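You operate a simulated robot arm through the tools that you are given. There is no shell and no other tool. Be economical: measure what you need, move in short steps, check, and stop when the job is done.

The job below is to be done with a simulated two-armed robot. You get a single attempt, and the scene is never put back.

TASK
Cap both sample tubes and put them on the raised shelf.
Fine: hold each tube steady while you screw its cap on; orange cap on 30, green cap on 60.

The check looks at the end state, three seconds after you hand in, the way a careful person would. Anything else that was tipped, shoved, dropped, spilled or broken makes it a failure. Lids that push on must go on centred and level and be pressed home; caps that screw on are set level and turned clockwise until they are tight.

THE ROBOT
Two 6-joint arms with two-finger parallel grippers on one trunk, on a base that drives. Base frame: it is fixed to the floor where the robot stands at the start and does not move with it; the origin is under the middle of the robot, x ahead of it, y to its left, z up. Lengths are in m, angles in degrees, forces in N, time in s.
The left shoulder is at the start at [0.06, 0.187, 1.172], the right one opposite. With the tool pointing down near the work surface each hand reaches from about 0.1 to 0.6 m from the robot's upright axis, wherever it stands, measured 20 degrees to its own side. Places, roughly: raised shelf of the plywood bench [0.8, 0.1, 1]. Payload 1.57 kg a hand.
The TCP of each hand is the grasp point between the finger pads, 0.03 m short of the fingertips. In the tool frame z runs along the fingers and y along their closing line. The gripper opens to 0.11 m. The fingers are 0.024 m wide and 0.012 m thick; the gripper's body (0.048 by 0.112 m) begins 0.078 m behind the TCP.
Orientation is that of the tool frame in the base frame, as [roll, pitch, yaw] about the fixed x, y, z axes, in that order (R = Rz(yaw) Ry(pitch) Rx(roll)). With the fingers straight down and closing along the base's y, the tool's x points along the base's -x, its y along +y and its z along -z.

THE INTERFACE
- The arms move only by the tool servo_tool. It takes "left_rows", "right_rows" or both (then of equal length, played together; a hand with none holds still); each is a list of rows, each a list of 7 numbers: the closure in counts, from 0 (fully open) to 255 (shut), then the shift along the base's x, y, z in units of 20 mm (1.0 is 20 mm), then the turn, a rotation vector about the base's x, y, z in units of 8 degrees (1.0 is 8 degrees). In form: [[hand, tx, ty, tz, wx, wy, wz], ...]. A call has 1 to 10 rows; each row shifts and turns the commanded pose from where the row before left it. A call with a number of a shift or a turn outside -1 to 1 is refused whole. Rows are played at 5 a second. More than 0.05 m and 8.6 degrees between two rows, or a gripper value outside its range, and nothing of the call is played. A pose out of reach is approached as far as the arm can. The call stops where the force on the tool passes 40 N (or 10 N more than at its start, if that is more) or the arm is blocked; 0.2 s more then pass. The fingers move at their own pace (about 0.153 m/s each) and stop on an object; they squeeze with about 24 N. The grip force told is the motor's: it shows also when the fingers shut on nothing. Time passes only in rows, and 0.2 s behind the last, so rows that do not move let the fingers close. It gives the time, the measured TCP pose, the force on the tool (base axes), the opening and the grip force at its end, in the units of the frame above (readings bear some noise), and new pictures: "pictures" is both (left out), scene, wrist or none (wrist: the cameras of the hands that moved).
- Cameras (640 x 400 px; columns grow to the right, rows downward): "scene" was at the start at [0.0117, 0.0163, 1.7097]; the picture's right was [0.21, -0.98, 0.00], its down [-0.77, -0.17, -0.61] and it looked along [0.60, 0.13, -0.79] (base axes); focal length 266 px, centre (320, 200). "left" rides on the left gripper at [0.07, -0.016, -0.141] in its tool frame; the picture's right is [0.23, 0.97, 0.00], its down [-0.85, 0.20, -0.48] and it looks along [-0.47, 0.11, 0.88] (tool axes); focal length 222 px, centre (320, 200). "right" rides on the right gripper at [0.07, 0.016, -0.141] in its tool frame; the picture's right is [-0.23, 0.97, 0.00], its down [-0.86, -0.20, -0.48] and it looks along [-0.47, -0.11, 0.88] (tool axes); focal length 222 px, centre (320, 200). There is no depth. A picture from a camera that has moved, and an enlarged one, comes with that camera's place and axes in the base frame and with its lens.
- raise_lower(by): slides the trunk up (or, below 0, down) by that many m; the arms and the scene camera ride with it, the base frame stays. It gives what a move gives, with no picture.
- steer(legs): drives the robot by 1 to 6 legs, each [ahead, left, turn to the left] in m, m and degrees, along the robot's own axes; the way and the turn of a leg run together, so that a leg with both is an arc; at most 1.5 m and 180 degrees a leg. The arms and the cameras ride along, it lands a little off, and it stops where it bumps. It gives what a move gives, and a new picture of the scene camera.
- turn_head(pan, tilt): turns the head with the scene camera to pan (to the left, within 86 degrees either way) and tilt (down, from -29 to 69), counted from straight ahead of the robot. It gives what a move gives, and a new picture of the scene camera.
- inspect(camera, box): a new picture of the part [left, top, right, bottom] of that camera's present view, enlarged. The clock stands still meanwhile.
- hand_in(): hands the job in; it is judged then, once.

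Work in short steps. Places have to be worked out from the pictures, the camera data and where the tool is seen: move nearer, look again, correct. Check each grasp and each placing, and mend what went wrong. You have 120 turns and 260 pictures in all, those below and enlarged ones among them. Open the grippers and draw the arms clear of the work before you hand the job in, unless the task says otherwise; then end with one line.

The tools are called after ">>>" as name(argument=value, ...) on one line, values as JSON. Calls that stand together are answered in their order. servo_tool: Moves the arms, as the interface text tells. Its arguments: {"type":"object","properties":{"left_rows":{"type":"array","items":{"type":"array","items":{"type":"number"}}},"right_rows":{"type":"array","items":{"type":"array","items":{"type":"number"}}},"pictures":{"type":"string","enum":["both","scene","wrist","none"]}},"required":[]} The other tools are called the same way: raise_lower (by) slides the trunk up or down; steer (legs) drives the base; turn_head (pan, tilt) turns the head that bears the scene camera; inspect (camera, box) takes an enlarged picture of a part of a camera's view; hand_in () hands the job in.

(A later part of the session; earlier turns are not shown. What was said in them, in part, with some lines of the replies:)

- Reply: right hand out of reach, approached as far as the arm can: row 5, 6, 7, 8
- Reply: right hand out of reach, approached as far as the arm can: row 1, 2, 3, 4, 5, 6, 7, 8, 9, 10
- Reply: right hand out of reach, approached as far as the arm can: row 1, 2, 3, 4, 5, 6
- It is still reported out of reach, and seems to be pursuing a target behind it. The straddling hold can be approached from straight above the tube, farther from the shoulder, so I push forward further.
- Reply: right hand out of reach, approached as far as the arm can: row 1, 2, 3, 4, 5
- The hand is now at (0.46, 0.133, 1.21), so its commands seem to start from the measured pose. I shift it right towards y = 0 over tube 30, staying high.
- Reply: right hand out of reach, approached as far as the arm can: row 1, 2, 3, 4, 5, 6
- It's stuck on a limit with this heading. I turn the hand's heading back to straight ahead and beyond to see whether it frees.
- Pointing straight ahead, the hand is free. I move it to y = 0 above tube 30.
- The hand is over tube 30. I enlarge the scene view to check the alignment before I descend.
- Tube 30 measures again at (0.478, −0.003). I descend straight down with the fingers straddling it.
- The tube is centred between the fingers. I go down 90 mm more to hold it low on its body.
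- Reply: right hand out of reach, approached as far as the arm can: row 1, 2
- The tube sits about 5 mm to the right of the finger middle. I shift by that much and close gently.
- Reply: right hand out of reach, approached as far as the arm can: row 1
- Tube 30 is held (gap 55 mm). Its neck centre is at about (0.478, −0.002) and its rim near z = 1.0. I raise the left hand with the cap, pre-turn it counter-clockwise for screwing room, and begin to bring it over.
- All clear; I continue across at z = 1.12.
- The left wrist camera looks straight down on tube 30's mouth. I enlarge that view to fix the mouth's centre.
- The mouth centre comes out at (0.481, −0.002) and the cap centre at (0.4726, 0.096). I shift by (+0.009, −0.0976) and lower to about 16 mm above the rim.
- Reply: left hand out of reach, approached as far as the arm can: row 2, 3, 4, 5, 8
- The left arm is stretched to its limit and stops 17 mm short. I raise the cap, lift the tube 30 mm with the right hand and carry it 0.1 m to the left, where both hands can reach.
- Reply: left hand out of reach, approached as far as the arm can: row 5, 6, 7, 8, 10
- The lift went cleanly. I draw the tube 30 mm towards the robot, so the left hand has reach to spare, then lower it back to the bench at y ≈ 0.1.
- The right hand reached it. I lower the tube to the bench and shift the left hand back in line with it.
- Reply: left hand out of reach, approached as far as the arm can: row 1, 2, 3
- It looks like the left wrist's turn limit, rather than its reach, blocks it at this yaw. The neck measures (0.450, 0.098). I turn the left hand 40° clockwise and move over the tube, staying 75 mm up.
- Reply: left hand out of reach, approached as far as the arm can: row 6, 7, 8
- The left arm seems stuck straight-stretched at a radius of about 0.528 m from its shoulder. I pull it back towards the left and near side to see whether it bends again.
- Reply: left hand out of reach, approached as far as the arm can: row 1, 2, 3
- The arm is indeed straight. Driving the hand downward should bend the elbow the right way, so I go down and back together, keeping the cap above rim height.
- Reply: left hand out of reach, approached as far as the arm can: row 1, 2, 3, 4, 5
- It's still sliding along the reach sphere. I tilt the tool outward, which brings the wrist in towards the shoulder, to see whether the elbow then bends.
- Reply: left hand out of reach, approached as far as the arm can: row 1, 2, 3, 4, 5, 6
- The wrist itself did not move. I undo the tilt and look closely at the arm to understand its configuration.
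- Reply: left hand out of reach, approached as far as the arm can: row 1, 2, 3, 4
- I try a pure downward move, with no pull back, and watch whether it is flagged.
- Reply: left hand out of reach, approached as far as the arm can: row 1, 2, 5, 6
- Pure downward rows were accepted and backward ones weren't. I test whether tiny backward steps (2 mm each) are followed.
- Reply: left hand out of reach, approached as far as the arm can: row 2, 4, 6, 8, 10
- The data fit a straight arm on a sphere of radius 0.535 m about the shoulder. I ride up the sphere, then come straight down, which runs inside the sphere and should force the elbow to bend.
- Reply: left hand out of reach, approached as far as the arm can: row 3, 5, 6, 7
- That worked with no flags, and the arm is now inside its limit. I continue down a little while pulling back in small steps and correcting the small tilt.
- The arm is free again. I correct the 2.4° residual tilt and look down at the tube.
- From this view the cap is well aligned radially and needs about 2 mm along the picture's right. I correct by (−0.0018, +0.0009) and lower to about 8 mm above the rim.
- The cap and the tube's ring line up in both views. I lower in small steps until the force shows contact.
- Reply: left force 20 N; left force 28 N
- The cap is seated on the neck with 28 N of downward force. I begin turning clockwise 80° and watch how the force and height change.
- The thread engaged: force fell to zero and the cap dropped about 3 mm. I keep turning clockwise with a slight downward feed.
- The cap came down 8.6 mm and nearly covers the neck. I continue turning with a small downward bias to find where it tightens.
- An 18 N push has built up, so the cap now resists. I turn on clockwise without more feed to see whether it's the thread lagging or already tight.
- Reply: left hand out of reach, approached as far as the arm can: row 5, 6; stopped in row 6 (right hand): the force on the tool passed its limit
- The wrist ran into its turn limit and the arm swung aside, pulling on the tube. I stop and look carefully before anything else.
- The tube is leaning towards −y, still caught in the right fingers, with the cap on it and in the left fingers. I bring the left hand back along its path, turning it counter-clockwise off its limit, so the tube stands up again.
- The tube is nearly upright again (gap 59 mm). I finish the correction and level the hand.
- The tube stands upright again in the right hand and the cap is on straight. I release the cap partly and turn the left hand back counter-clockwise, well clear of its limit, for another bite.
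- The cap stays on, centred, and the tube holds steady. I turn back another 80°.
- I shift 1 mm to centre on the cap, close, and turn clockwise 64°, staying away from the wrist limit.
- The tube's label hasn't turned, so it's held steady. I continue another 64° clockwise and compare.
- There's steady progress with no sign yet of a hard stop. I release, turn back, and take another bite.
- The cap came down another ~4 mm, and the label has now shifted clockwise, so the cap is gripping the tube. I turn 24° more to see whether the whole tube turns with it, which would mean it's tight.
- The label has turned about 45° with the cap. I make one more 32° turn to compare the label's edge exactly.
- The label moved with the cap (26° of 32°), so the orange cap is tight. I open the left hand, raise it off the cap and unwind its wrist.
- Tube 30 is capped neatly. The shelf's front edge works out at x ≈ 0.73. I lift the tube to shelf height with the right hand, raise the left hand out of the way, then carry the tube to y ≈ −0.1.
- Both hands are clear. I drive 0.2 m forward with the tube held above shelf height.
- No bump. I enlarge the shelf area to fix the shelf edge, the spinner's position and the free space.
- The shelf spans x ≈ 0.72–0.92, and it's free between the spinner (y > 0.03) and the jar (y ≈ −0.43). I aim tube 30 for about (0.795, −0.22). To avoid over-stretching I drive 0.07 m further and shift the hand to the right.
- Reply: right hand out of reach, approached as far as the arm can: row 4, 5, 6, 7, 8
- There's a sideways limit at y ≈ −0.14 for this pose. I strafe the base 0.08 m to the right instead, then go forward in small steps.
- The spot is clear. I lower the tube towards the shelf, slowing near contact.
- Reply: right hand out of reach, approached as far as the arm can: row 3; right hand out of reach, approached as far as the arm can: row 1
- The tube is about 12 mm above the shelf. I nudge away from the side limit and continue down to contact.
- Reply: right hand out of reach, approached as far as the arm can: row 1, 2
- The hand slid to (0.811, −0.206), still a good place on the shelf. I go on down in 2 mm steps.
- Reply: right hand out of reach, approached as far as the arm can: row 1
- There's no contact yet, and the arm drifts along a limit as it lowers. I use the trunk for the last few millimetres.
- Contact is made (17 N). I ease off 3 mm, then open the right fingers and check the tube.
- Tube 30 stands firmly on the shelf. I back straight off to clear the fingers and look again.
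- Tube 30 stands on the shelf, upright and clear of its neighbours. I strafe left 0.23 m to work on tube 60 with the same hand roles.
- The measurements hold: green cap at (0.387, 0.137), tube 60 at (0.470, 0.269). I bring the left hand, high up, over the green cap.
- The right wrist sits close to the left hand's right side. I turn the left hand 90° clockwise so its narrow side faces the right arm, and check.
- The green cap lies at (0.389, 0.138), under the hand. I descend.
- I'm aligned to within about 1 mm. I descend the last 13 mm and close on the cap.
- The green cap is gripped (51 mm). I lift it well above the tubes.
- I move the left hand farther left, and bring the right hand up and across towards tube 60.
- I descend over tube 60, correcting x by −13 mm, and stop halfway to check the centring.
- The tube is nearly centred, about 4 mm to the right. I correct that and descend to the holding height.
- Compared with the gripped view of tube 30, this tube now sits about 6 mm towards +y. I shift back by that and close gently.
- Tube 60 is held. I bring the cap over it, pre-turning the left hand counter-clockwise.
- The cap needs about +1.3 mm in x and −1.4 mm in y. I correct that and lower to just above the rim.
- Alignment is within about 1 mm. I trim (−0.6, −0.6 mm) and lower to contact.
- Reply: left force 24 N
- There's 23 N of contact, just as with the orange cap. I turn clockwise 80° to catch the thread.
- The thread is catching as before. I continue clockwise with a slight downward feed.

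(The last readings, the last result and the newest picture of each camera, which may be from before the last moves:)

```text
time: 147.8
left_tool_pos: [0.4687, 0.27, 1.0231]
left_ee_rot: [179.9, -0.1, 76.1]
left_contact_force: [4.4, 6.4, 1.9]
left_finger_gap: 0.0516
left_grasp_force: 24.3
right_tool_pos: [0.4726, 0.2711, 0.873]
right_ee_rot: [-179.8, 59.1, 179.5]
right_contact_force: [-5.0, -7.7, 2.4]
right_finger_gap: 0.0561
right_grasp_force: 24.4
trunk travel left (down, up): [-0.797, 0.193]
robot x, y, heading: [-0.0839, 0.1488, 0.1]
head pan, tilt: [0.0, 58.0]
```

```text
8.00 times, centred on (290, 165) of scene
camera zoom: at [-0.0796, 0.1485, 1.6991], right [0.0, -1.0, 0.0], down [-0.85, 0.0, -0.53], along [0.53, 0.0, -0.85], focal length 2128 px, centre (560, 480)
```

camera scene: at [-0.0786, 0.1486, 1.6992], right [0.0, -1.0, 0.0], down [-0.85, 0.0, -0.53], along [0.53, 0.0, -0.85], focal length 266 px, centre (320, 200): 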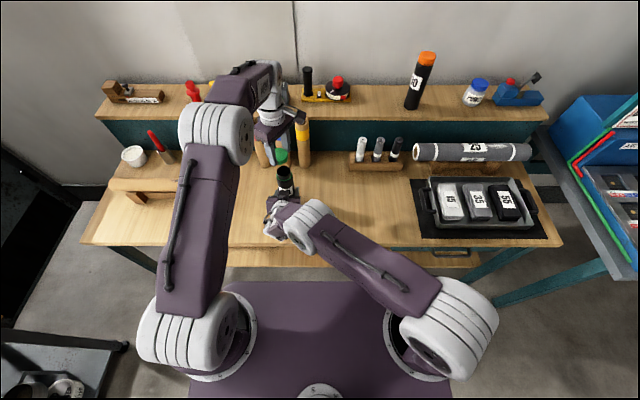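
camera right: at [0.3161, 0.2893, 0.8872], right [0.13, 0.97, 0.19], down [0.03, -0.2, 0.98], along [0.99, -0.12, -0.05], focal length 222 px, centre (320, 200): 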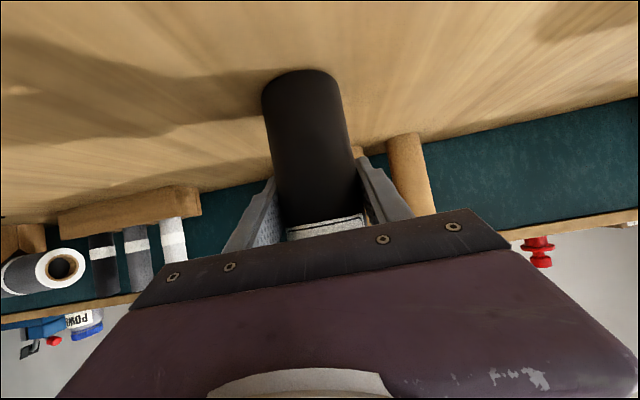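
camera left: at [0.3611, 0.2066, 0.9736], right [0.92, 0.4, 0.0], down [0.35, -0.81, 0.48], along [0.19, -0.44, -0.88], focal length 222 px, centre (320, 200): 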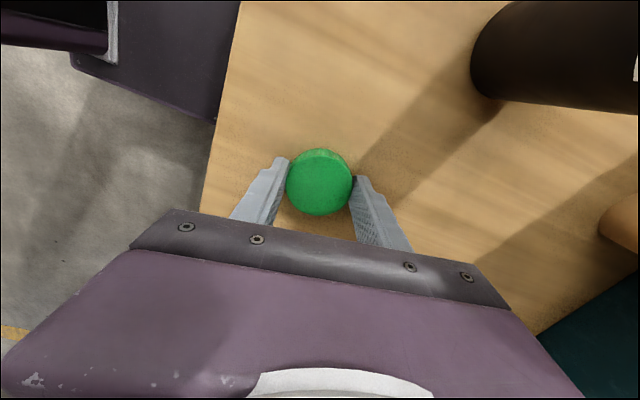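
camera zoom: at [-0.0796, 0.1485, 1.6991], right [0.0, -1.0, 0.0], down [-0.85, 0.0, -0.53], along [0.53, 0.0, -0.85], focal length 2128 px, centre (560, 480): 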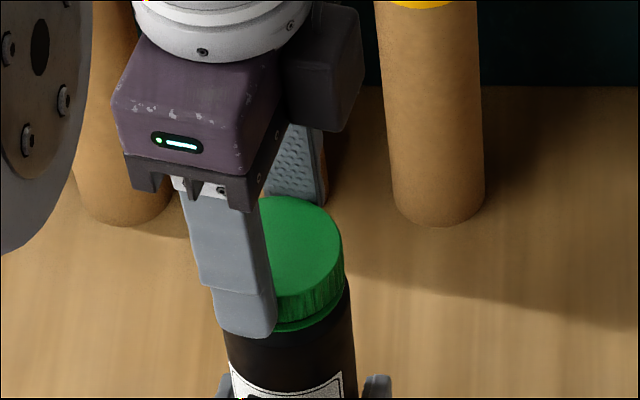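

The cap now covers most of the neck. I turn six more steps with a small feed, stopping well short of the wrist limit.

>>> servo_tool(left_rows=[[255, 0, 0, -0.03, 0, 0, -1], [255, 0, 0, -0.03, 0, 0, -1], [255, 0, 0, -0.03, 0, 0, -1], [255, 0, 0, -0.03, 0, 0, -1], [255, 0, 0, -0.03, 0, 0, -1], [255, 0, 0, -0.03, 0, 0, -1]], pictures="none")

>>> servo_tool(left_rows=[[75, 0, 0, 0, 0, 0, 0], [75, 0, 0, 0, 0, 0, 0.5], [75, 0, 0, 0, 0, 0, 1], [75, 0, 0, 0, 0, 0, 1], [75, 0, 0, 0, 0, 0, 1], [75, 0, 0, 0, 0, 0, 1], [75, 0, 0, 0, 0, 0, 1], [75, 0, 0, 0, 0, 0, 1], [75, 0, 0, 0, 0, 0, 1], [75, 0, 0, 0, 0, 0, 1]], pictures="none")

>>> inspect(camera="left", box=[200, 80, 440, 230])

>>> inspect(camera="scene", box=[250, 140, 330, 190])

```text
time: 149.2
left_tool_pos: [0.4679, 0.2709, 1.02]
left_ee_rot: [179.7, -0.2, 28.0]
left_contact_force: [-0.1, 3.2, 30.9]
left_finger_gap: 0.0518
left_grasp_force: 23.7
right_tool_pos: [0.4731, 0.2719, 0.8741]
right_ee_rot: [-179.7, 59.0, 179.4]
right_contact_force: [3.1, 1.9, -12.3]
right_finger_gap: 0.0559
right_grasp_force: 24.2
trunk travel left (down, up): [-0.797, 0.193]
robot x, y, heading: [-0.0829, 0.1479, 0.1]
head pan, tilt: [0.0, 58.0]
```

```text
time: 151.4
left_tool_pos: [0.4695, 0.2703, 1.019]
left_ee_rot: [179.9, 0.1, 96.4]
left_contact_force: [0.3, -0.5, -0.3]
left_finger_gap: 0.0778
left_grasp_force: 0.0
right_tool_pos: [0.4742, 0.2724, 0.8735]
right_ee_rot: [-179.8, 59.1, 179.3]
right_contact_force: [1.1, 1.4, 2.4]
right_finger_gap: 0.0556
right_grasp_force: 23.9
trunk travel left (down, up): [-0.797, 0.193]
robot x, y, heading: [-0.087, 0.1483, 0.6]
head pan, tilt: [0.0, 58.0]
```

```text
2.67 times, centred on (320, 155) of left
camera zoom: at [0.4458, 0.3378, 1.1596], right [0.94, 0.33, 0.0], down [0.29, -0.83, 0.48], along [0.16, -0.45, -0.88], focal length 592 px, centre (320, 320)
```

zoom: 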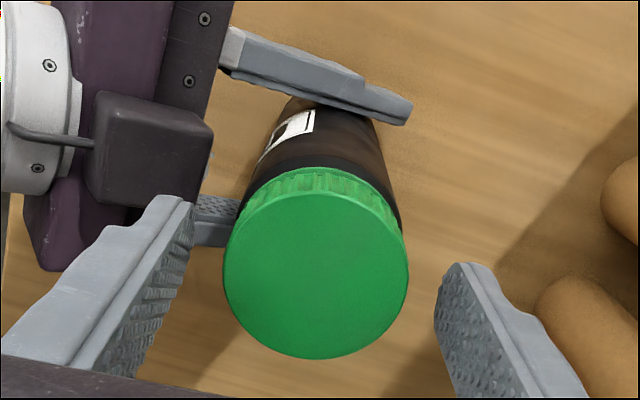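

```text
8.00 times, centred on (290, 165) of scene
camera zoom: at [-0.0788, 0.1488, 1.6992], right [0.0, -1.0, 0.0], down [-0.85, 0.0, -0.53], along [0.53, 0.0, -0.85], focal length 2128 px, centre (560, 480)
```

zoom: 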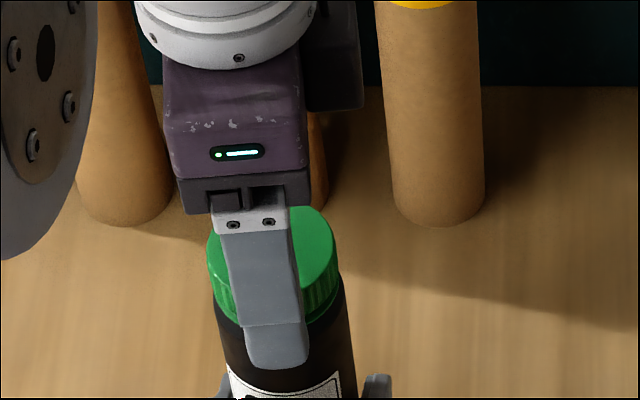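

The cap is on straight and centred. I finish turning back, regrip, and take the next clockwise bite.

>>> servo_tool(left_rows=[[75, 0, 0, 0, 0, 0, 1], [75, 0, 0, 0, 0, 0, 1], [75, 0, 0, 0, 0, 0, 1], [75, 0, 0, 0, 0, 0, 1], [75, 0, 0, 0, 0, 0, 1], [75, 0, 0, 0, 0, 0, 1], [75, 0, 0, 0, 0, 0, 1], [75, 0, 0, 0, 0, 0, 1], [120, 0, 0, 0, 0, 0, 0], [255, 0, 0, 0, 0, 0, 0]], pictures="none")

>>> servo_tool(left_rows=[[255, 0, 0, 0, 0, 0, 0], [255, 0, 0, -0.1, 0, 0, -1], [255, 0, 0, 0, 0, 0, -1], [255, 0, 0, 0, 0, 0, -1], [255, 0, 0, 0, 0, 0, -1], [255, 0, 0, 0, 0, 0, -1], [255, 0, 0, 0, 0, 0, -1], [255, 0, 0, 0, 0, 0, -1], [255, 0, 0, 0, 0, 0, -1], [255, 0, 0, 0, 0, 0, -1]], pictures="none")

>>> servo_tool(left_rows=[[255, 0, 0, -0.05, 0, 0, -1], [255, 0, 0, 0, 0, 0, -1], [255, 0, 0, 0, 0, 0, -1], [255, 0, 0, 0, 0, 0, -1], [255, 0, 0, 0, 0, 0, -1], [255, 0, 0, 0, 0, 0, -1], [255, 0, 0, 0, 0, 0, -1]], pictures="none")

>>> inspect(camera="scene", box=[250, 150, 330, 200])

```text
time: 153.6
left_tool_pos: [0.4676, 0.27, 1.0206]
left_ee_rot: [179.9, 0.0, 160.3]
left_contact_force: [0.2, 0.5, -0.1]
left_finger_gap: 0.0517
left_grasp_force: 23.8
right_tool_pos: [0.4732, 0.2716, 0.8732]
right_ee_rot: [-179.8, 59.0, 179.2]
right_contact_force: [0.4, 0.7, 2.8]
right_finger_gap: 0.0552
right_grasp_force: 24.1
trunk travel left (down, up): [-0.797, 0.193]
robot x, y, heading: [-0.0886, 0.152, 0.3]
head pan, tilt: [0.0, 58.0]
```

```text
time: 155.8
left_tool_pos: [0.4693, 0.2696, 1.017]
left_ee_rot: [180.0, 0.1, 88.1]
left_contact_force: [-4.6, -2.3, 13.5]
left_finger_gap: 0.052
left_grasp_force: 24.0
right_tool_pos: [0.4733, 0.2711, 0.8738]
right_ee_rot: [-179.7, 59.0, 179.3]
right_contact_force: [7.8, 4.5, -5.2]
right_finger_gap: 0.0554
right_grasp_force: 24.1
trunk travel left (down, up): [-0.797, 0.193]
robot x, y, heading: [-0.0872, 0.1446, 0.1]
head pan, tilt: [0.0, 58.0]
```

```text
time: 157.4
left_tool_pos: [0.4682, 0.2699, 1.0177]
left_ee_rot: [-179.9, 0.1, 32.0]
left_contact_force: [-0.4, 3.5, 4.6]
left_finger_gap: 0.0518
left_grasp_force: 24.7
right_tool_pos: [0.4735, 0.271, 0.874]
right_ee_rot: [-179.8, 59.0, 179.2]
right_contact_force: [-1.2, -5.3, -2.0]
right_finger_gap: 0.0555
right_grasp_force: 24.1
trunk travel left (down, up): [-0.797, 0.193]
robot x, y, heading: [-0.0877, 0.1471, 0.4]
head pan, tilt: [0.0, 58.0]
```

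```text
8.00 times, centred on (290, 175) of scene
camera zoom: at [-0.0796, 0.1485, 1.6991], right [0.0, -1.0, 0.0], down [-0.85, 0.0, -0.53], along [0.53, 0.0, -0.85], focal length 2128 px, centre (560, 400)
```

zoom: 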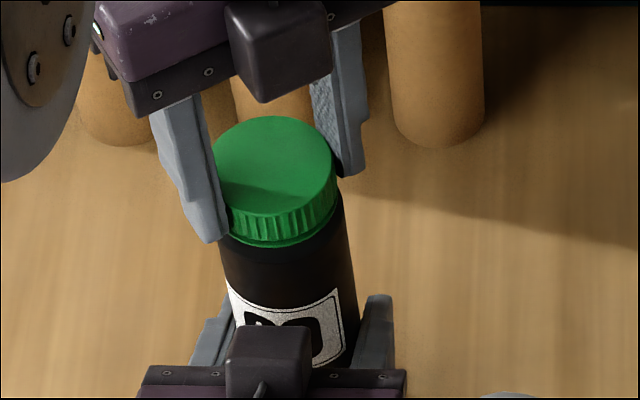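

The label hasn't turned, so the cap is not tight yet. I take another bite in the same way.

>>> servo_tool(left_rows=[[75, 0, 0, 0, 0, 0, 0], [75, 0, 0, 0, 0, 0, 0.5], [75, 0, 0, 0, 0, 0, 1], [75, 0, 0, 0, 0, 0, 1], [75, 0, 0, 0, 0, 0, 1], [75, 0, 0, 0, 0, 0, 1], [75, 0, 0, 0, 0, 0, 1], [75, 0, 0, 0, 0, 0, 1], [75, 0, 0, 0, 0, 0, 1], [75, 0, 0, 0, 0, 0, 1]], pictures="none")

>>> servo_tool(left_rows=[[75, 0, 0, 0, 0, 0, 1], [75, 0, 0, 0, 0, 0, 1], [75, 0, 0, 0, 0, 0, 1], [75, 0, 0, 0, 0, 0, 1], [75, 0, 0, 0, 0, 0, 1], [75, 0, 0, 0, 0, 0, 1], [75, 0, 0, 0, 0, 0, 1], [75, 0, 0, 0, 0, 0, 1], [120, 0, 0, 0, 0, 0, 0], [255, 0, 0, 0, 0, 0, 0]], pictures="none")

>>> servo_tool(left_rows=[[255, 0, 0, 0, 0, 0, 0], [255, 0, 0, -0.05, 0, 0, -1], [255, 0, 0, 0, 0, 0, -1], [255, 0, 0, 0, 0, 0, -1], [255, 0, 0, 0, 0, 0, -1], [255, 0, 0, 0, 0, 0, -1], [255, 0, 0, 0, 0, 0, -1], [255, 0, 0, 0, 0, 0, -1], [255, 0, 0, 0, 0, 0, -1], [255, 0, 0, 0, 0, 0, -1]], pictures="none")

>>> inspect(camera="scene", box=[250, 150, 330, 200])

>>> servo_tool(left_rows=[[255, 0, 0, -0.05, 0, 0, -1], [255, 0, 0, 0, 0, 0, -1], [255, 0, 0, 0, 0, 0, -1], [255, 0, 0, 0, 0, 0, -1], [255, 0, 0, 0, 0, 0, -1], [255, 0, 0, 0, 0, 0, -1], [255, 0, 0, 0, 0, 0, -1]], pictures="none")

>>> inspect(camera="scene", box=[250, 150, 330, 200])

```text
time: 159.6
left_tool_pos: [0.4696, 0.2691, 1.0158]
left_ee_rot: [180.0, 0.0, 100.4]
left_contact_force: [1.0, -0.7, 0.5]
left_finger_gap: 0.0777
left_grasp_force: 0.0
right_tool_pos: [0.4728, 0.2708, 0.8736]
right_ee_rot: [-179.8, 59.0, 179.3]
right_contact_force: [0.9, 0.2, 1.8]
right_finger_gap: 0.0553
right_grasp_force: 23.9
trunk travel left (down, up): [-0.797, 0.193]
robot x, y, heading: [-0.0863, 0.1469, 0.3]
head pan, tilt: [0.0, 58.0]
```

```text
time: 161.8
left_tool_pos: [0.4692, 0.2711, 1.0167]
left_ee_rot: [179.8, 0.1, 164.2]
left_contact_force: [5.5, 8.2, -0.4]
left_finger_gap: 0.0522
left_grasp_force: 24.0
right_tool_pos: [0.4732, 0.2694, 0.8733]
right_ee_rot: [-179.8, 59.0, 179.1]
right_contact_force: [-3.7, -8.1, 4.7]
right_finger_gap: 0.0551
right_grasp_force: 24.9
trunk travel left (down, up): [-0.797, 0.193]
robot x, y, heading: [-0.0865, 0.1482, 0.3]
head pan, tilt: [0.0, 58.0]
```

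```text
time: 164.0
left_tool_pos: [0.4671, 0.2691, 1.0158]
left_ee_rot: [179.9, 0.0, 92.2]
left_contact_force: [5.4, 8.3, 7.6]
left_finger_gap: 0.0521
left_grasp_force: 23.4
right_tool_pos: [0.4726, 0.2702, 0.8745]
right_ee_rot: [-179.8, 58.9, 179.3]
right_contact_force: [-4.4, -10.7, -0.9]
right_finger_gap: 0.0556
right_grasp_force: 24.1
trunk travel left (down, up): [-0.797, 0.193]
robot x, y, heading: [-0.0899, 0.1449, 0.3]
head pan, tilt: [0.0, 58.0]
```

```text
8.00 times, centred on (290, 175) of scene
camera zoom: at [-0.0794, 0.148, 1.6992], right [0.0, -1.0, 0.0], down [-0.85, 0.0, -0.53], along [0.53, 0.0, -0.85], focal length 2128 px, centre (560, 400)
```

zoom: 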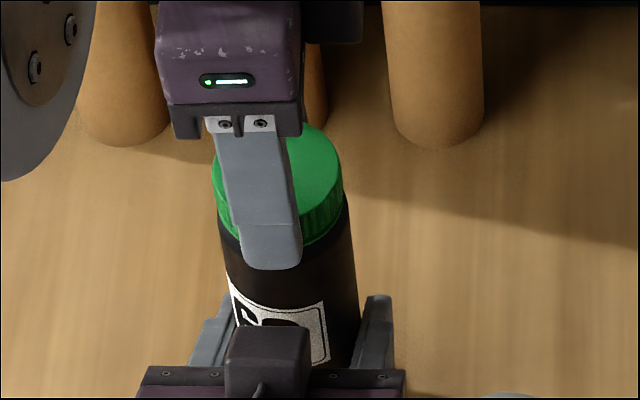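

```text
time: 165.6
left_tool_pos: [0.4691, 0.2693, 1.0144]
left_ee_rot: [179.8, 0.0, 36.2]
left_contact_force: [1.2, 1.5, 0.1]
left_finger_gap: 0.0522
left_grasp_force: 24.1
right_tool_pos: [0.4731, 0.2695, 0.8742]
right_ee_rot: [-179.9, 59.0, 179.2]
right_contact_force: [-0.7, -2.0, 1.7]
right_finger_gap: 0.0552
right_grasp_force: 23.8
trunk travel left (down, up): [-0.797, 0.193]
robot x, y, heading: [-0.0842, 0.1474, 0.3]
head pan, tilt: [0.0, 58.0]
```

```text
8.00 times, centred on (290, 175) of scene
camera zoom: at [-0.0787, 0.1486, 1.6992], right [0.0, -1.0, 0.0], down [-0.85, 0.0, -0.53], along [0.53, 0.0, -0.85], focal length 2128 px, centre (560, 400)
```

zoom: 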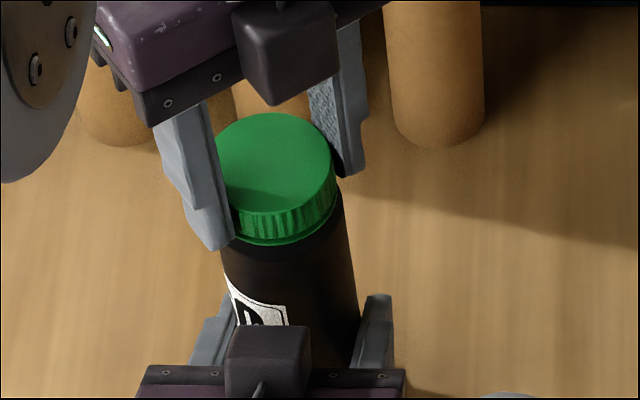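

The label is now turning with the cap, so it is tightening. I take one more short bite to be sure it's tight.

>>> servo_tool(left_rows=[[75, 0, 0, 0, 0, 0, 0], [75, 0, 0, 0, 0, 0, 0.5], [75, 0, 0, 0, 0, 0, 1], [75, 0, 0, 0, 0, 0, 1], [75, 0, 0, 0, 0, 0, 1], [75, 0, 0, 0, 0, 0, 1], [75, 0, 0, 0, 0, 0, 1], [75, 0, 0, 0, 0, 0, 1], [120, 0, 0, 0, 0, 0, 0], [255, 0, 0, 0, 0, 0, 0]], pictures="none")

>>> servo_tool(left_rows=[[255, 0, 0, 0, 0, 0, 0], [255, 0, 0, 0, 0, 0, -1], [255, 0, 0, 0, 0, 0, -1], [255, 0, 0, 0, 0, 0, -1], [255, 0, 0, 0, 0, 0, -1], [255, 0, 0, 0, 0, 0, -1], [255, 0, 0, 0, 0, 0, -1], [255, 0, 0, 0, 0, 0, 0]], pictures="none")

>>> inspect(camera="scene", box=[250, 150, 330, 200])

```text
time: 167.8
left_tool_pos: [0.4707, 0.2695, 1.0155]
left_ee_rot: [179.7, 0.1, 88.2]
left_contact_force: [9.2, 0.4, -1.5]
left_finger_gap: 0.0515
left_grasp_force: 23.4
right_tool_pos: [0.4727, 0.2717, 0.8752]
right_ee_rot: [-179.8, 59.1, 179.4]
right_contact_force: [-8.8, -0.3, 5.0]
right_finger_gap: 0.0553
right_grasp_force: 23.8
trunk travel left (down, up): [-0.797, 0.193]
robot x, y, heading: [-0.0857, 0.1487, 0.3]
head pan, tilt: [0.0, 58.0]
```

```text
time: 169.6
left_tool_pos: [0.4696, 0.2695, 1.0137]
left_ee_rot: [179.8, 0.0, 40.2]
left_contact_force: [2.8, -1.9, 1.8]
left_finger_gap: 0.0522
left_grasp_force: 23.9
right_tool_pos: [0.4737, 0.2709, 0.8731]
right_ee_rot: [-179.8, 59.0, 179.4]
right_contact_force: [-2.5, 2.2, -1.7]
right_finger_gap: 0.0555
right_grasp_force: 24.1
trunk travel left (down, up): [-0.797, 0.193]
robot x, y, heading: [-0.0856, 0.1515, 0.1]
head pan, tilt: [0.0, 58.0]
```

```text
8.00 times, centred on (290, 175) of scene
camera zoom: at [-0.0784, 0.1487, 1.6991], right [0.0, -1.0, 0.0], down [-0.85, 0.0, -0.53], along [0.53, 0.0, -0.85], focal length 2128 px, centre (560, 400)
```

zoom: 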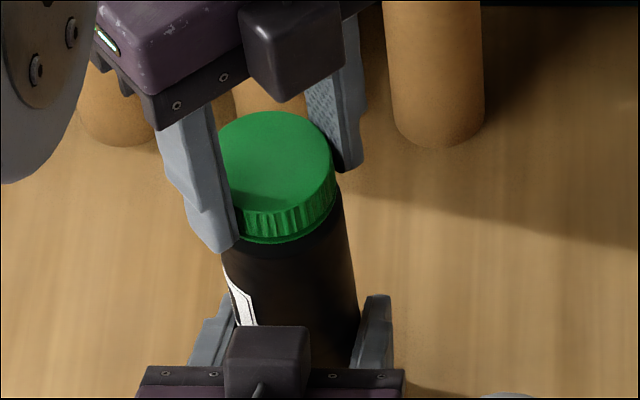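

The label followed the cap through nearly the whole turn, so the green cap is tight. I open the left hand, lift it off and withdraw it to the left.

>>> servo_tool(left_rows=[[60, 0, 0, 0, 0, 0, 0], [60, 0, 0, 0, 0, 0, 0], [60, 0, 0, 0.5, 0, 0, 0], [60, 0, 0, 1, 0, 0, 0], [60, 0, 0, 1, 0, 0, 0], [60, 0, 0, 1, 0, 0, 0.5], [60, 0, 0, 1, 0, 0, 1], [60, 0, 0, 1, 0, 0, 1], [0, -0.5, 0.5, 1, 0, 0, 1], [0, -0.5, 0.5, 1, 0, 0, 1]], pictures="none")

>>> servo_tool(left_rows=[[0, -0.5, 1, 1, 0, 0, 1], [0, -0.5, 1, 1, 0, 0, 1], [0, -0.5, 1, 1, 0, 0, 1], [0, -0.5, 1, 1, 0, 0, 1], [0, -0.5, 1, 0, 0, 0, 1], [0, -0.5, 1, 0, 0, 0, 1], [0, -0.5, 1, 0, 0, 0, 1], [0, 0, 1, 0, 0, 0, 1], [0, 0, 1, 0, 0, 0, 1], [0, 0, 1, 0, 0, 0, 1]], pictures="scene")

>>> inspect(camera="scene", box=[240, 140, 340, 220])

```text
time: 171.8
left_tool_pos: [0.4507, 0.2914, 1.1636]
left_ee_rot: [179.9, 0.1, 76.4]
left_contact_force: [-0.1, 0.2, 0.4]
left_finger_gap: 0.1099
left_grasp_force: 0.1
right_tool_pos: [0.4727, 0.2711, 0.8738]
right_ee_rot: [-179.9, 59.0, 179.4]
right_contact_force: [0.5, -0.2, -1.1]
right_finger_gap: 0.0556
right_grasp_force: 24.1
trunk travel left (down, up): [-0.797, 0.193]
robot x, y, heading: [-0.0865, 0.1476, 0.3]
head pan, tilt: [0.0, 58.0]
```

```text
time: 174.0
left_tool_pos: [0.3815, 0.4894, 1.2451]
left_ee_rot: [180.0, -0.1, 156.4]
left_contact_force: [0.7, 0.1, -0.2]
left_finger_gap: 0.11
left_grasp_force: 0.0
right_tool_pos: [0.4749, 0.2717, 0.8749]
right_ee_rot: [-179.7, 58.9, 179.5]
right_contact_force: [-0.2, -0.8, -0.6]
right_finger_gap: 0.0556
right_grasp_force: 24.2
trunk travel left (down, up): [-0.797, 0.193]
robot x, y, heading: [-0.0867, 0.1469, 0.4]
head pan, tilt: [0.0, 58.0]
camera scene: at [-0.0786, 0.1498, 1.6992], right [0.0, -1.0, 0.0], down [-0.85, 0.0, -0.53], along [0.53, 0.0, -0.85], focal length 266 px, centre (320, 200)
```

scene: 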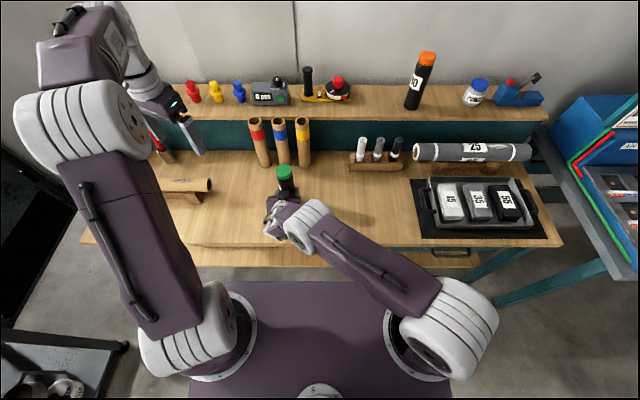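

```text
5.00 times, centred on (290, 180) of scene
camera zoom: at [-0.0786, 0.1498, 1.6992], right [0.0, -1.0, 0.0], down [-0.85, 0.0, -0.53], along [0.53, 0.0, -0.85], focal length 1330 px, centre (470, 300)
```

zoom: 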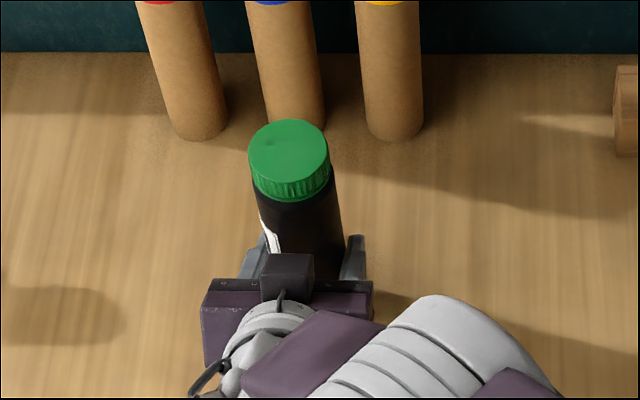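

The green cap sits level. I lift tube 60 to shelf height and bring it in front of the robot.

>>> servo_tool(right_rows=[[255, 0, 0, 0.5, 0, 0, 0], [255, 0, 0, 1, 0, 0, 0], [255, 0, 0, 1, 0, 0, 0], [255, 0, 0, 1, 0, 0, 0], [255, 0, 0, 1, 0, 0, 0], [255, 0, 0, 1, 0, 0, 0], [255, 0, 0, 1, 0, 0, 0], [255, 0, 0, 1, 0, 0, 0], [255, 0, 0, 1, 0, 0, 0], [255, 0, 0, 1, 0, 0, 0]], pictures="none")

>>> servo_tool(right_rows=[[255, 0, 0, 1, 0, 0, 0], [255, 0, -0.5, 1, 0, 0, 0], [255, 0.2, -1, 1, 0, 0, 0], [255, 0.2, -1, 1, 0, 0, 0], [255, 0.2, -1, 0.3, 0, 0, 0], [255, 0.2, -1, 0, 0, 0, 0], [255, 0.2, -1, 0, 0, 0, 0], [255, 0.2, -1, 0, 0, 0, 0], [255, 0.2, -1, 0, 0, 0, 0], [255, 0, -1, 0, 0, 0, 0]], pictures="scene")

```text
time: 176.2
left_tool_pos: [0.3809, 0.4894, 1.246]
left_ee_rot: [179.9, 0.0, 156.3]
left_contact_force: [0.4, 0.4, -0.6]
left_finger_gap: 0.1101
left_grasp_force: 0.0
right_tool_pos: [0.4727, 0.2687, 1.0642]
right_ee_rot: [-179.6, 59.0, 179.4]
right_contact_force: [0.0, 0.3, -0.4]
right_finger_gap: 0.0554
right_grasp_force: 23.7
trunk travel left (down, up): [-0.797, 0.193]
robot x, y, heading: [-0.0867, 0.1466, 0.2]
head pan, tilt: [0.0, 58.0]
```

```text
time: 178.4
left_tool_pos: [0.3802, 0.4873, 1.2455]
left_ee_rot: [179.9, 0.0, 156.2]
left_contact_force: [0.3, 0.1, 0.1]
left_finger_gap: 0.1098
left_grasp_force: 0.1
right_tool_pos: [0.5031, 0.0999, 1.1494]
right_ee_rot: [-179.9, 59.0, 179.2]
right_contact_force: [0.6, -1.0, -1.3]
right_finger_gap: 0.0553
right_grasp_force: 24.2
trunk travel left (down, up): [-0.797, 0.193]
robot x, y, heading: [-0.0863, 0.1469, 0.3]
head pan, tilt: [0.0, 58.0]
camera scene: at [-0.0784, 0.1477, 1.6992], right [0.0, -1.0, 0.0], down [-0.85, 0.0, -0.53], along [0.53, 0.0, -0.85], focal length 266 px, centre (320, 200)
```

scene: 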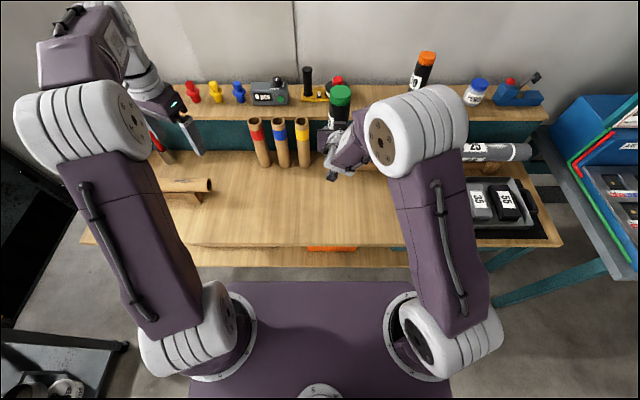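

Tube 60 is lifted and steady. I strafe 0.19 m right, then drive forward to the shelf.

>>> steer(legs=[[0, -0.19, 0], [0.15, 0, 0]])

>>> turn_head(pan=-5, tilt=48)

```text
time: 180.9
left_tool_pos: [0.5267, 0.3018, 1.247]
left_ee_rot: [179.8, 0.0, 156.1]
left_contact_force: [-0.5, -0.1, 0.3]
left_finger_gap: 0.11
left_grasp_force: 0.1
right_tool_pos: [0.6494, -0.0895, 1.1493]
right_ee_rot: [-179.9, 59.2, 179.2]
right_contact_force: [0.9, -0.3, -1.7]
right_finger_gap: 0.0555
right_grasp_force: 23.3
trunk travel left (down, up): [-0.797, 0.193]
robot x, y, heading: [0.0591, -0.0365, 0.1]
head pan, tilt: [0.0, 58.0]
camera scene: at [0.0663, -0.037, 1.6992], right [0.0, -1.0, 0.0], down [-0.85, 0.0, -0.53], along [0.53, 0.0, -0.85], focal length 266 px, centre (320, 200)
```

scene: 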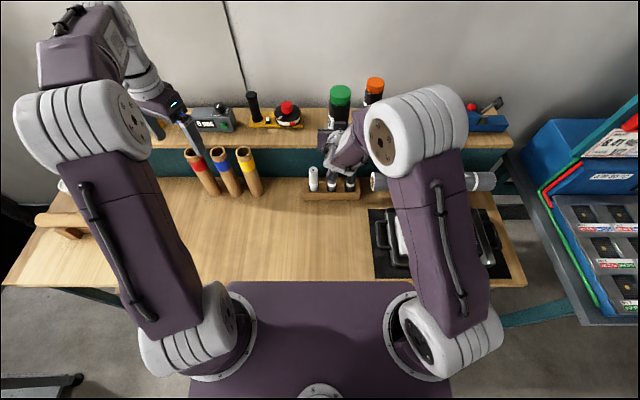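

```text
time: 181.7
left_tool_pos: [0.5313, 0.3022, 1.245]
left_ee_rot: [179.9, 0.0, 156.0]
left_contact_force: [0.3, -0.1, -0.7]
left_finger_gap: 0.11
left_grasp_force: 0.1
right_tool_pos: [0.6494, -0.0874, 1.1476]
right_ee_rot: [-179.8, 58.9, 179.1]
right_contact_force: [-0.9, 0.6, -1.0]
right_finger_gap: 0.0553
right_grasp_force: 24.0
trunk travel left (down, up): [-0.797, 0.193]
robot x, y, heading: [0.0648, -0.0376, 0.2]
head pan, tilt: [-5.0, 48.0]
camera scene: at [0.0801, -0.0432, 1.712], right [-0.09, -1.0, 0.0], down [-0.74, 0.06, -0.67], along [0.67, -0.06, -0.74], focal length 266 px, centre (320, 200)
```

scene: 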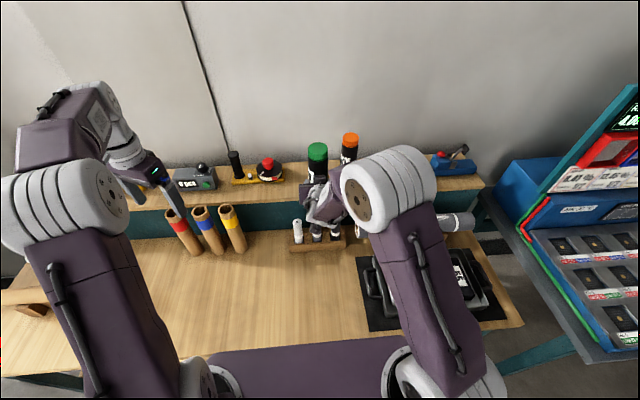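

I drive the remaining 0.11 m, then reach forward 40 mm with the arm.

>>> steer(legs=[[0.11, 0, 0]])

>>> servo_tool(right_rows=[[255, 0.5, -0.1, 0, 0, 0, 0], [255, 0.5, -0.1, 0, 0, 0, 0], [255, 0.5, 0, 0, 0, 0, 0], [255, 0.4, 0, 0, 0, 0, 0], [255, 0, 0, 0, 0, 0, 0]], pictures="both")

>>> inspect(camera="scene", box=[240, 130, 400, 230])

```text
time: 182.8
left_tool_pos: [0.635, 0.3023, 1.2458]
left_ee_rot: [179.8, 0.1, 156.1]
left_contact_force: [-0.1, -0.2, 0.8]
left_finger_gap: 0.11
left_grasp_force: 0.0
right_tool_pos: [0.7573, -0.0859, 1.15]
right_ee_rot: [-179.7, 59.0, 179.2]
right_contact_force: [0.0, 0.1, -0.9]
right_finger_gap: 0.0555
right_grasp_force: 24.0
trunk travel left (down, up): [-0.797, 0.193]
robot x, y, heading: [0.1715, -0.0357, -0.0]
head pan, tilt: [-5.0, 48.0]
camera scene: at [0.1841, -0.0434, 1.7121], right [-0.08, -1.0, 0.0], down [-0.74, 0.06, -0.67], along [0.67, -0.06, -0.74], focal length 266 px, centre (320, 200)
```

scene: 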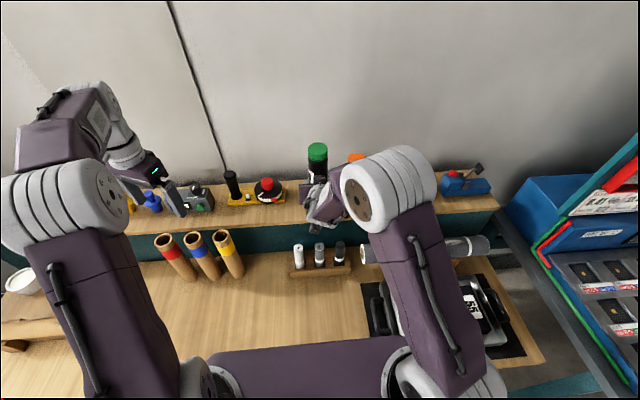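

```text
time: 184.0
left_tool_pos: [0.6384, 0.3026, 1.2457]
left_ee_rot: [179.9, 0.0, 156.1]
left_contact_force: [0.1, -0.6, -0.2]
left_finger_gap: 0.1098
left_grasp_force: 0.1
right_tool_pos: [0.795, -0.0901, 1.1488]
right_ee_rot: [-179.8, 59.0, 179.2]
right_contact_force: [0.0, 0.7, -0.5]
right_finger_gap: 0.0554
right_grasp_force: 24.0
trunk travel left (down, up): [-0.797, 0.193]
robot x, y, heading: [0.1682, -0.0382, -0.0]
head pan, tilt: [-5.0, 48.0]
camera scene: at [0.1864, -0.0433, 1.7121], right [-0.08, -1.0, 0.0], down [-0.74, 0.06, -0.67], along [0.67, -0.06, -0.74], focal length 266 px, centre (320, 200)
camera right: at [0.6378, -0.0722, 1.1627], right [0.13, 0.97, 0.19], down [0.03, -0.2, 0.98], along [0.99, -0.12, -0.05], focal length 222 px, centre (320, 200)
```

scene: 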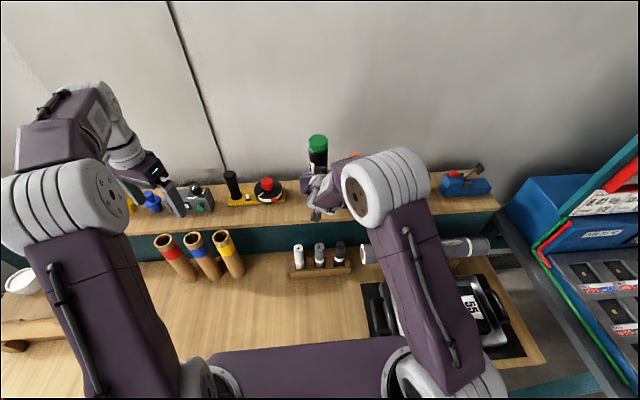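
right: 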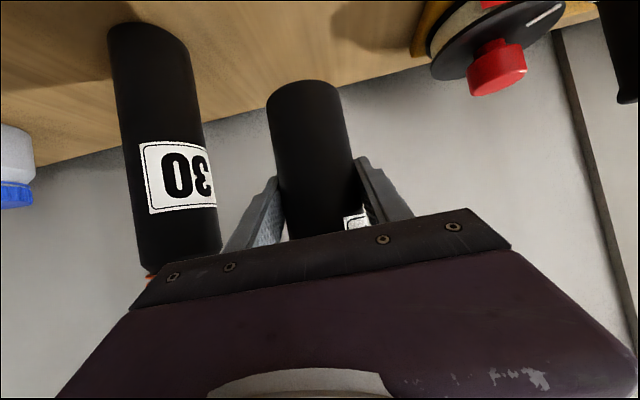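

```text
4.00 times, centred on (320, 180) of scene
camera zoom: at [0.1864, -0.0433, 1.7121], right [-0.08, -1.0, 0.0], down [-0.74, 0.06, -0.67], along [0.67, -0.06, -0.74], focal length 1064 px, centre (320, 280)
```

zoom: 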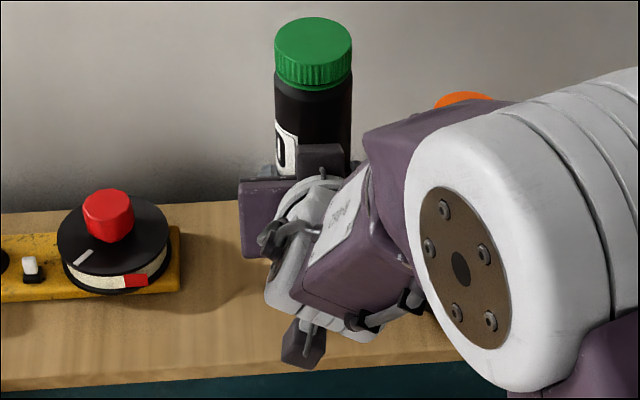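

Clearances look good: tube 30 is to one side and the spinner to the other. I lower the tube, expecting contact near TCP z ≈ 1.073.

>>> servo_tool(right_rows=[[255, 0, 0, -0.8, 0, 0, 0], [255, 0, 0, -0.8, 0, 0, 0], [255, 0, 0, -0.8, 0, 0, 0], [255, 0, 0, -0.6, 0, 0, 0], [255, 0, 0, 0, 0, 0, 0]], pictures="none")

>>> servo_tool(right_rows=[[255, 0, 0, -0.15, 0, 0, 0], [255, 0, 0, -0.15, 0, 0, 0], [255, 0, 0, -0.1, 0, 0, 0], [255, 0, 0, 0, 0, 0, 0]], pictures="wrist")

```text
time: 185.2
left_tool_pos: [0.6368, 0.3024, 1.244]
left_ee_rot: [180.0, 0.0, 156.1]
left_contact_force: [-0.6, -0.7, 0.4]
left_finger_gap: 0.1102
left_grasp_force: 0.1
right_tool_pos: [0.7958, -0.0903, 1.0879]
right_ee_rot: [-179.8, 58.9, 179.2]
right_contact_force: [-0.2, 0.3, -2.0]
right_finger_gap: 0.0554
right_grasp_force: 23.9
trunk travel left (down, up): [-0.797, 0.193]
robot x, y, heading: [0.1676, -0.0345, 0.0]
head pan, tilt: [-5.0, 48.0]
```

```text
time: 186.2
left_tool_pos: [0.6372, 0.3034, 1.2451]
left_ee_rot: [179.9, 0.0, 156.1]
left_contact_force: [-0.1, 0.0, -0.1]
left_finger_gap: 0.1099
left_grasp_force: 0.1
right_tool_pos: [0.7969, -0.0907, 1.0802]
right_ee_rot: [-179.8, 58.9, 179.2]
right_contact_force: [0.1, 0.3, -1.3]
right_finger_gap: 0.0552
right_grasp_force: 24.0
trunk travel left (down, up): [-0.797, 0.193]
robot x, y, heading: [0.1716, -0.0337, 0.2]
head pan, tilt: [-5.0, 48.0]
camera right: at [0.639, -0.0724, 1.0941], right [0.13, 0.97, 0.19], down [0.03, -0.2, 0.98], along [0.99, -0.13, -0.05], focal length 222 px, centre (320, 200)
```

right: 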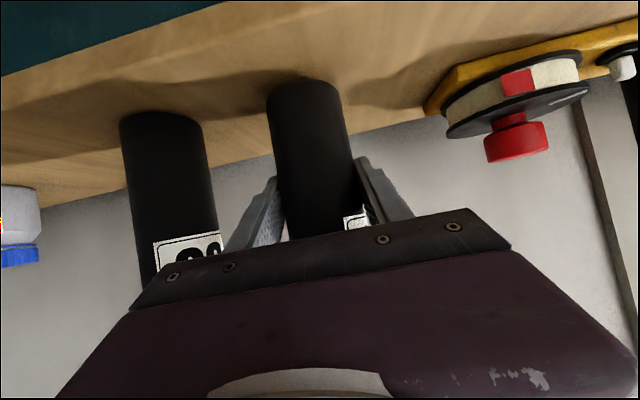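

It's about 6–7 mm above the shelf and well placed. I continue down in 2 mm steps.

>>> servo_tool(right_rows=[[255, 0, 0, -0.15, 0, 0, 0], [255, 0, 0, -0.1, 0, 0, 0], [255, 0, 0, 0, 0, 0, 0]], pictures="none")

>>> servo_tool(right_rows=[[255, 0, 0, -0.1, 0, 0, 0], [255, 0, 0, 0, 0, 0, 0]], pictures="none")

```text
time: 187.0
left_tool_pos: [0.6371, 0.3043, 1.2447]
left_ee_rot: [179.9, 0.0, 156.0]
left_contact_force: [0.9, -1.1, -0.5]
left_finger_gap: 0.11
left_grasp_force: 0.0
right_tool_pos: [0.7968, -0.0895, 1.0761]
right_ee_rot: [-179.9, 58.8, 179.1]
right_contact_force: [-0.9, 0.5, -1.3]
right_finger_gap: 0.0556
right_grasp_force: 23.8
trunk travel left (down, up): [-0.797, 0.193]
robot x, y, heading: [0.1712, -0.0365, 0.2]
head pan, tilt: [-5.0, 48.0]
```

```text
time: 187.6
left_tool_pos: [0.6362, 0.3029, 1.2448]
left_ee_rot: [179.9, 0.0, 156.1]
left_contact_force: [0.7, -0.1, -0.3]
left_finger_gap: 0.11
left_grasp_force: 0.0
right_tool_pos: [0.7956, -0.0907, 1.0738]
right_ee_rot: [-179.9, 58.9, 179.2]
right_contact_force: [-0.5, 0.4, -0.9]
right_finger_gap: 0.0555
right_grasp_force: 24.3
trunk travel left (down, up): [-0.797, 0.193]
robot x, y, heading: [0.1692, -0.0347, 0.1]
head pan, tilt: [-5.0, 48.0]
```

There's no contact yet at 1.0738, so I keep going down in small steps.

>>> servo_tool(right_rows=[[255, 0, 0, -0.1, 0, 0, 0], [255, 0, 0, 0, 0, 0, 0]], pictures="none")

>>> servo_tool(right_rows=[[255, 0, 0, -0.1, 0, 0, 0], [255, 0, 0, 0, 0, 0, 0]], pictures="none")

```text
time: 188.2
left_tool_pos: [0.6358, 0.3039, 1.2467]
left_ee_rot: [179.8, 0.0, 156.0]
left_contact_force: [0.8, -0.7, 0.3]
left_finger_gap: 0.1098
left_grasp_force: 0.0
right_tool_pos: [0.7954, -0.0914, 1.074]
right_ee_rot: [-180.0, 59.0, 179.1]
right_contact_force: [2.6, -0.4, 6.7]
right_finger_gap: 0.0554
right_grasp_force: 24.6
trunk travel left (down, up): [-0.797, 0.193]
robot x, y, heading: [0.1692, -0.0373, -0.1]
head pan, tilt: [-5.0, 48.0]
```

```text
time: 188.8
left_tool_pos: [0.6356, 0.303, 1.2465]
left_ee_rot: [179.9, 0.1, 156.1]
left_contact_force: [-0.6, -0.2, 0.2]
left_finger_gap: 0.1101
left_grasp_force: 0.1
right_tool_pos: [0.7954, -0.0902, 1.0734]
right_ee_rot: [-180.0, 59.3, 179.1]
right_contact_force: [5.2, -1.2, 21.5]
right_finger_gap: 0.0556
right_grasp_force: 23.8
trunk travel left (down, up): [-0.797, 0.193]
robot x, y, heading: [0.1705, -0.0341, 0.0]
head pan, tilt: [-5.0, 48.0]
```

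The tube is standing on the shelf (21 N). I ease up 3 mm, open the fingers part-way, and check.

>>> servo_tool(right_rows=[[255, 0, 0, 0.14, 0, 0, 0], [110, 0, 0, 0, 0, 0, 0], [90, 0, 0, 0, 0, 0, 0], [60, 0, 0, 0, 0, 0, 0], [40, 0, 0, 0, 0, 0, 0], [40, 0, 0, 0, 0, 0, 0]], pictures="both")

```text
time: 190.2
left_tool_pos: [0.6375, 0.3032, 1.2459]
left_ee_rot: [179.9, 0.1, 156.2]
left_contact_force: [0.2, -0.2, 0.0]
left_finger_gap: 0.1103
left_grasp_force: 0.1
right_tool_pos: [0.7958, -0.0905, 1.0733]
right_ee_rot: [-179.8, 58.9, 179.3]
right_contact_force: [0.0, 0.0, 1.2]
right_finger_gap: 0.0927
right_grasp_force: 0.0
trunk travel left (down, up): [-0.797, 0.193]
robot x, y, heading: [0.1676, -0.0389, 0.1]
head pan, tilt: [-5.0, 48.0]
camera scene: at [0.1865, -0.0433, 1.7121], right [-0.08, -1.0, 0.0], down [-0.74, 0.06, -0.67], along [0.67, -0.06, -0.74], focal length 266 px, centre (320, 200)
camera right: at [0.6387, -0.0719, 1.0861], right [0.13, 0.97, 0.19], down [0.03, -0.2, 0.98], along [0.99, -0.13, -0.05], focal length 222 px, centre (320, 200)
```

scene: 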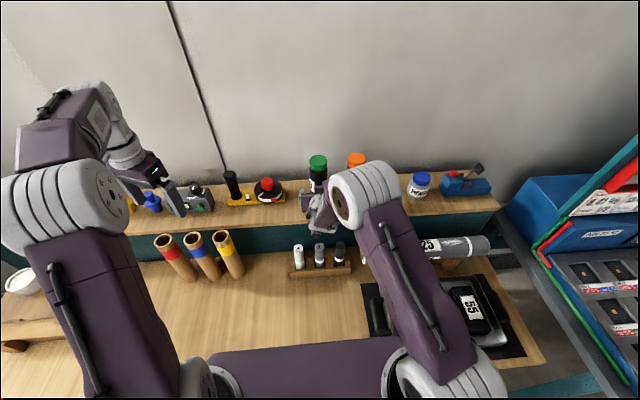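
right: 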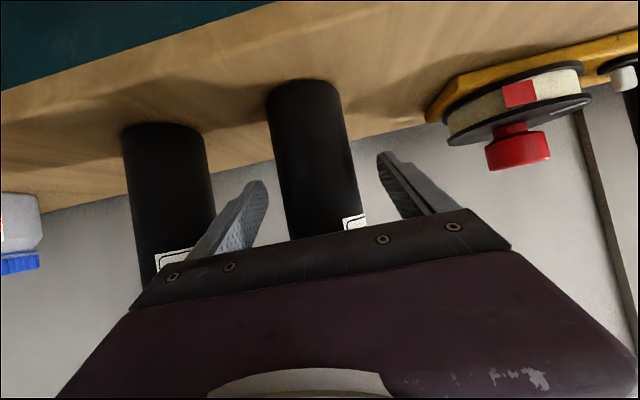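

Both tubes stand free. I back the robot straight off to clear the fingers and inspect the result.

>>> steer(legs=[[-0.26, 0, 0]])

>>> inspect(camera="scene", box=[220, 100, 420, 225])

```text
time: 192.1
left_tool_pos: [0.3776, 0.3018, 1.2455]
left_ee_rot: [179.9, -0.1, 156.1]
left_contact_force: [0.3, -0.2, 0.0]
left_finger_gap: 0.1098
left_grasp_force: 0.1
right_tool_pos: [0.5371, -0.0902, 1.0707]
right_ee_rot: [-179.9, 58.9, 179.1]
right_contact_force: [-1.2, 0.2, 0.7]
right_finger_gap: 0.0926
right_grasp_force: 0.1
trunk travel left (down, up): [-0.797, 0.193]
robot x, y, heading: [-0.0945, -0.0352, 0.0]
head pan, tilt: [-5.0, 48.0]
camera scene: at [-0.0723, -0.044, 1.712], right [-0.08, -1.0, 0.0], down [-0.74, 0.06, -0.67], along [0.67, -0.06, -0.74], focal length 266 px, centre (320, 200)
```

scene: 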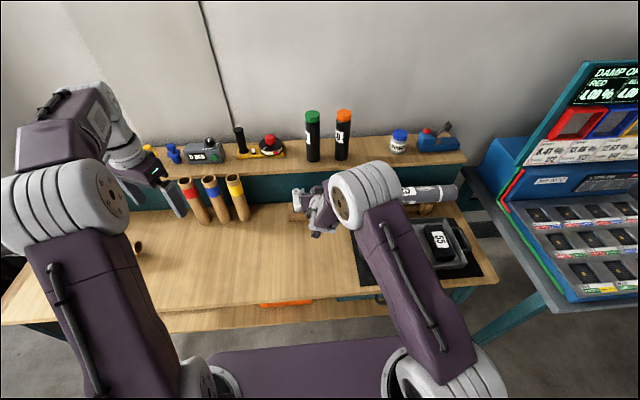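

```text
3.20 times, centred on (320, 162) of scene
camera zoom: at [-0.0723, -0.044, 1.712], right [-0.08, -1.0, 0.0], down [-0.74, 0.06, -0.67], along [0.67, -0.06, -0.74], focal length 851 px, centre (320, 320)
```

zoom: 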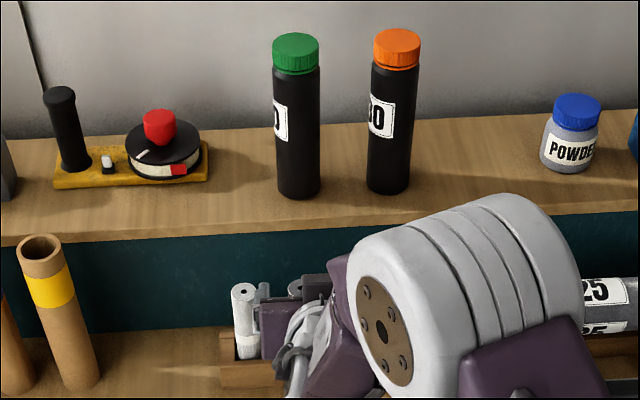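

Both tubes stand upright on the shelf. I check the cap seating close up before handing in.

>>> inspect(camera="scene", box=[296, 102, 360, 142])

```text
10.00 times, centred on (328, 122) of scene
camera zoom: at [-0.0723, -0.044, 1.712], right [-0.08, -1.0, 0.0], down [-0.74, 0.06, -0.67], along [0.67, -0.06, -0.74], focal length 2660 px, centre (240, 980)
```

zoom: 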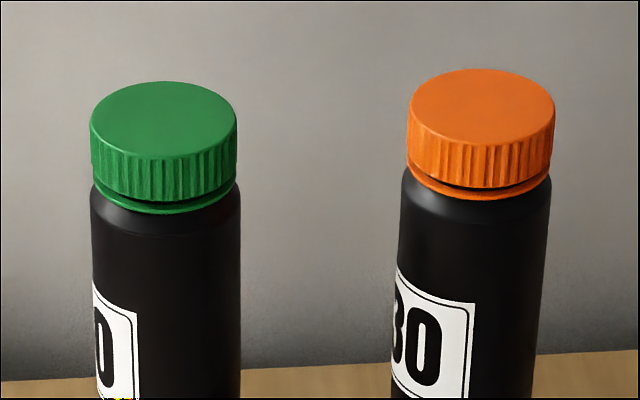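

Both caps sit level with the same seating depth, and each turned its tube when tightened. I open the right hand fully, raise it and back off a little to leave the work clear.

>>> servo_tool(right_rows=[[0, 0, 0, 1, 0, 0, 0], [0, 0, 0, 1, 0, 0, 0], [0, 0, 0, 1, 0, 0, 0], [0, 0, 0, 0, 0, 0, 0]], pictures="none")

>>> steer(legs=[[-0.1, 0, 0]])

```text
time: 193.1
left_tool_pos: [0.3763, 0.3016, 1.2456]
left_ee_rot: [179.8, 0.0, 156.1]
left_contact_force: [0.4, 0.2, 0.0]
left_finger_gap: 0.1103
left_grasp_force: 0.1
right_tool_pos: [0.5343, -0.0891, 1.1323]
right_ee_rot: [-179.7, 58.9, 179.3]
right_contact_force: [-0.2, 0.0, 0.4]
right_finger_gap: 0.1101
right_grasp_force: 0.0
trunk travel left (down, up): [-0.797, 0.193]
robot x, y, heading: [-0.0885, -0.0343, 0.3]
head pan, tilt: [-5.0, 48.0]
```

```text
time: 194.2
left_tool_pos: [0.2757, 0.302, 1.2437]
left_ee_rot: [179.9, -0.1, 156.1]
left_contact_force: [0.2, -0.5, -0.7]
left_finger_gap: 0.1103
left_grasp_force: 0.0
right_tool_pos: [0.4353, -0.0892, 1.1319]
right_ee_rot: [-179.8, 58.8, 179.3]
right_contact_force: [-0.4, -0.8, -0.6]
right_finger_gap: 0.11
right_grasp_force: 0.1
trunk travel left (down, up): [-0.797, 0.193]
robot x, y, heading: [-0.1867, -0.0352, 0.3]
head pan, tilt: [-5.0, 48.0]
camera scene: at [-0.1721, -0.0441, 1.712], right [-0.08, -1.0, 0.0], down [-0.74, 0.06, -0.67], along [0.67, -0.06, -0.74], focal length 266 px, centre (320, 200)
```

scene: 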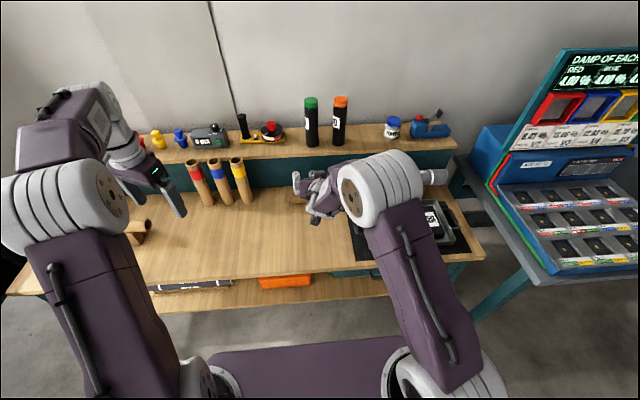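

Both capped tubes are on the shelf, both hands are open and clear, and nothing else has been disturbed. I hand in.

>>> hand_in()

```text
The job is handed in.
```

Both tubes are capped (orange on 30, green on 60) and standing upright on the raised shelf; 30 tipped briefly in the grip while its cap was being screwed on, but it was stood up again and tightened.
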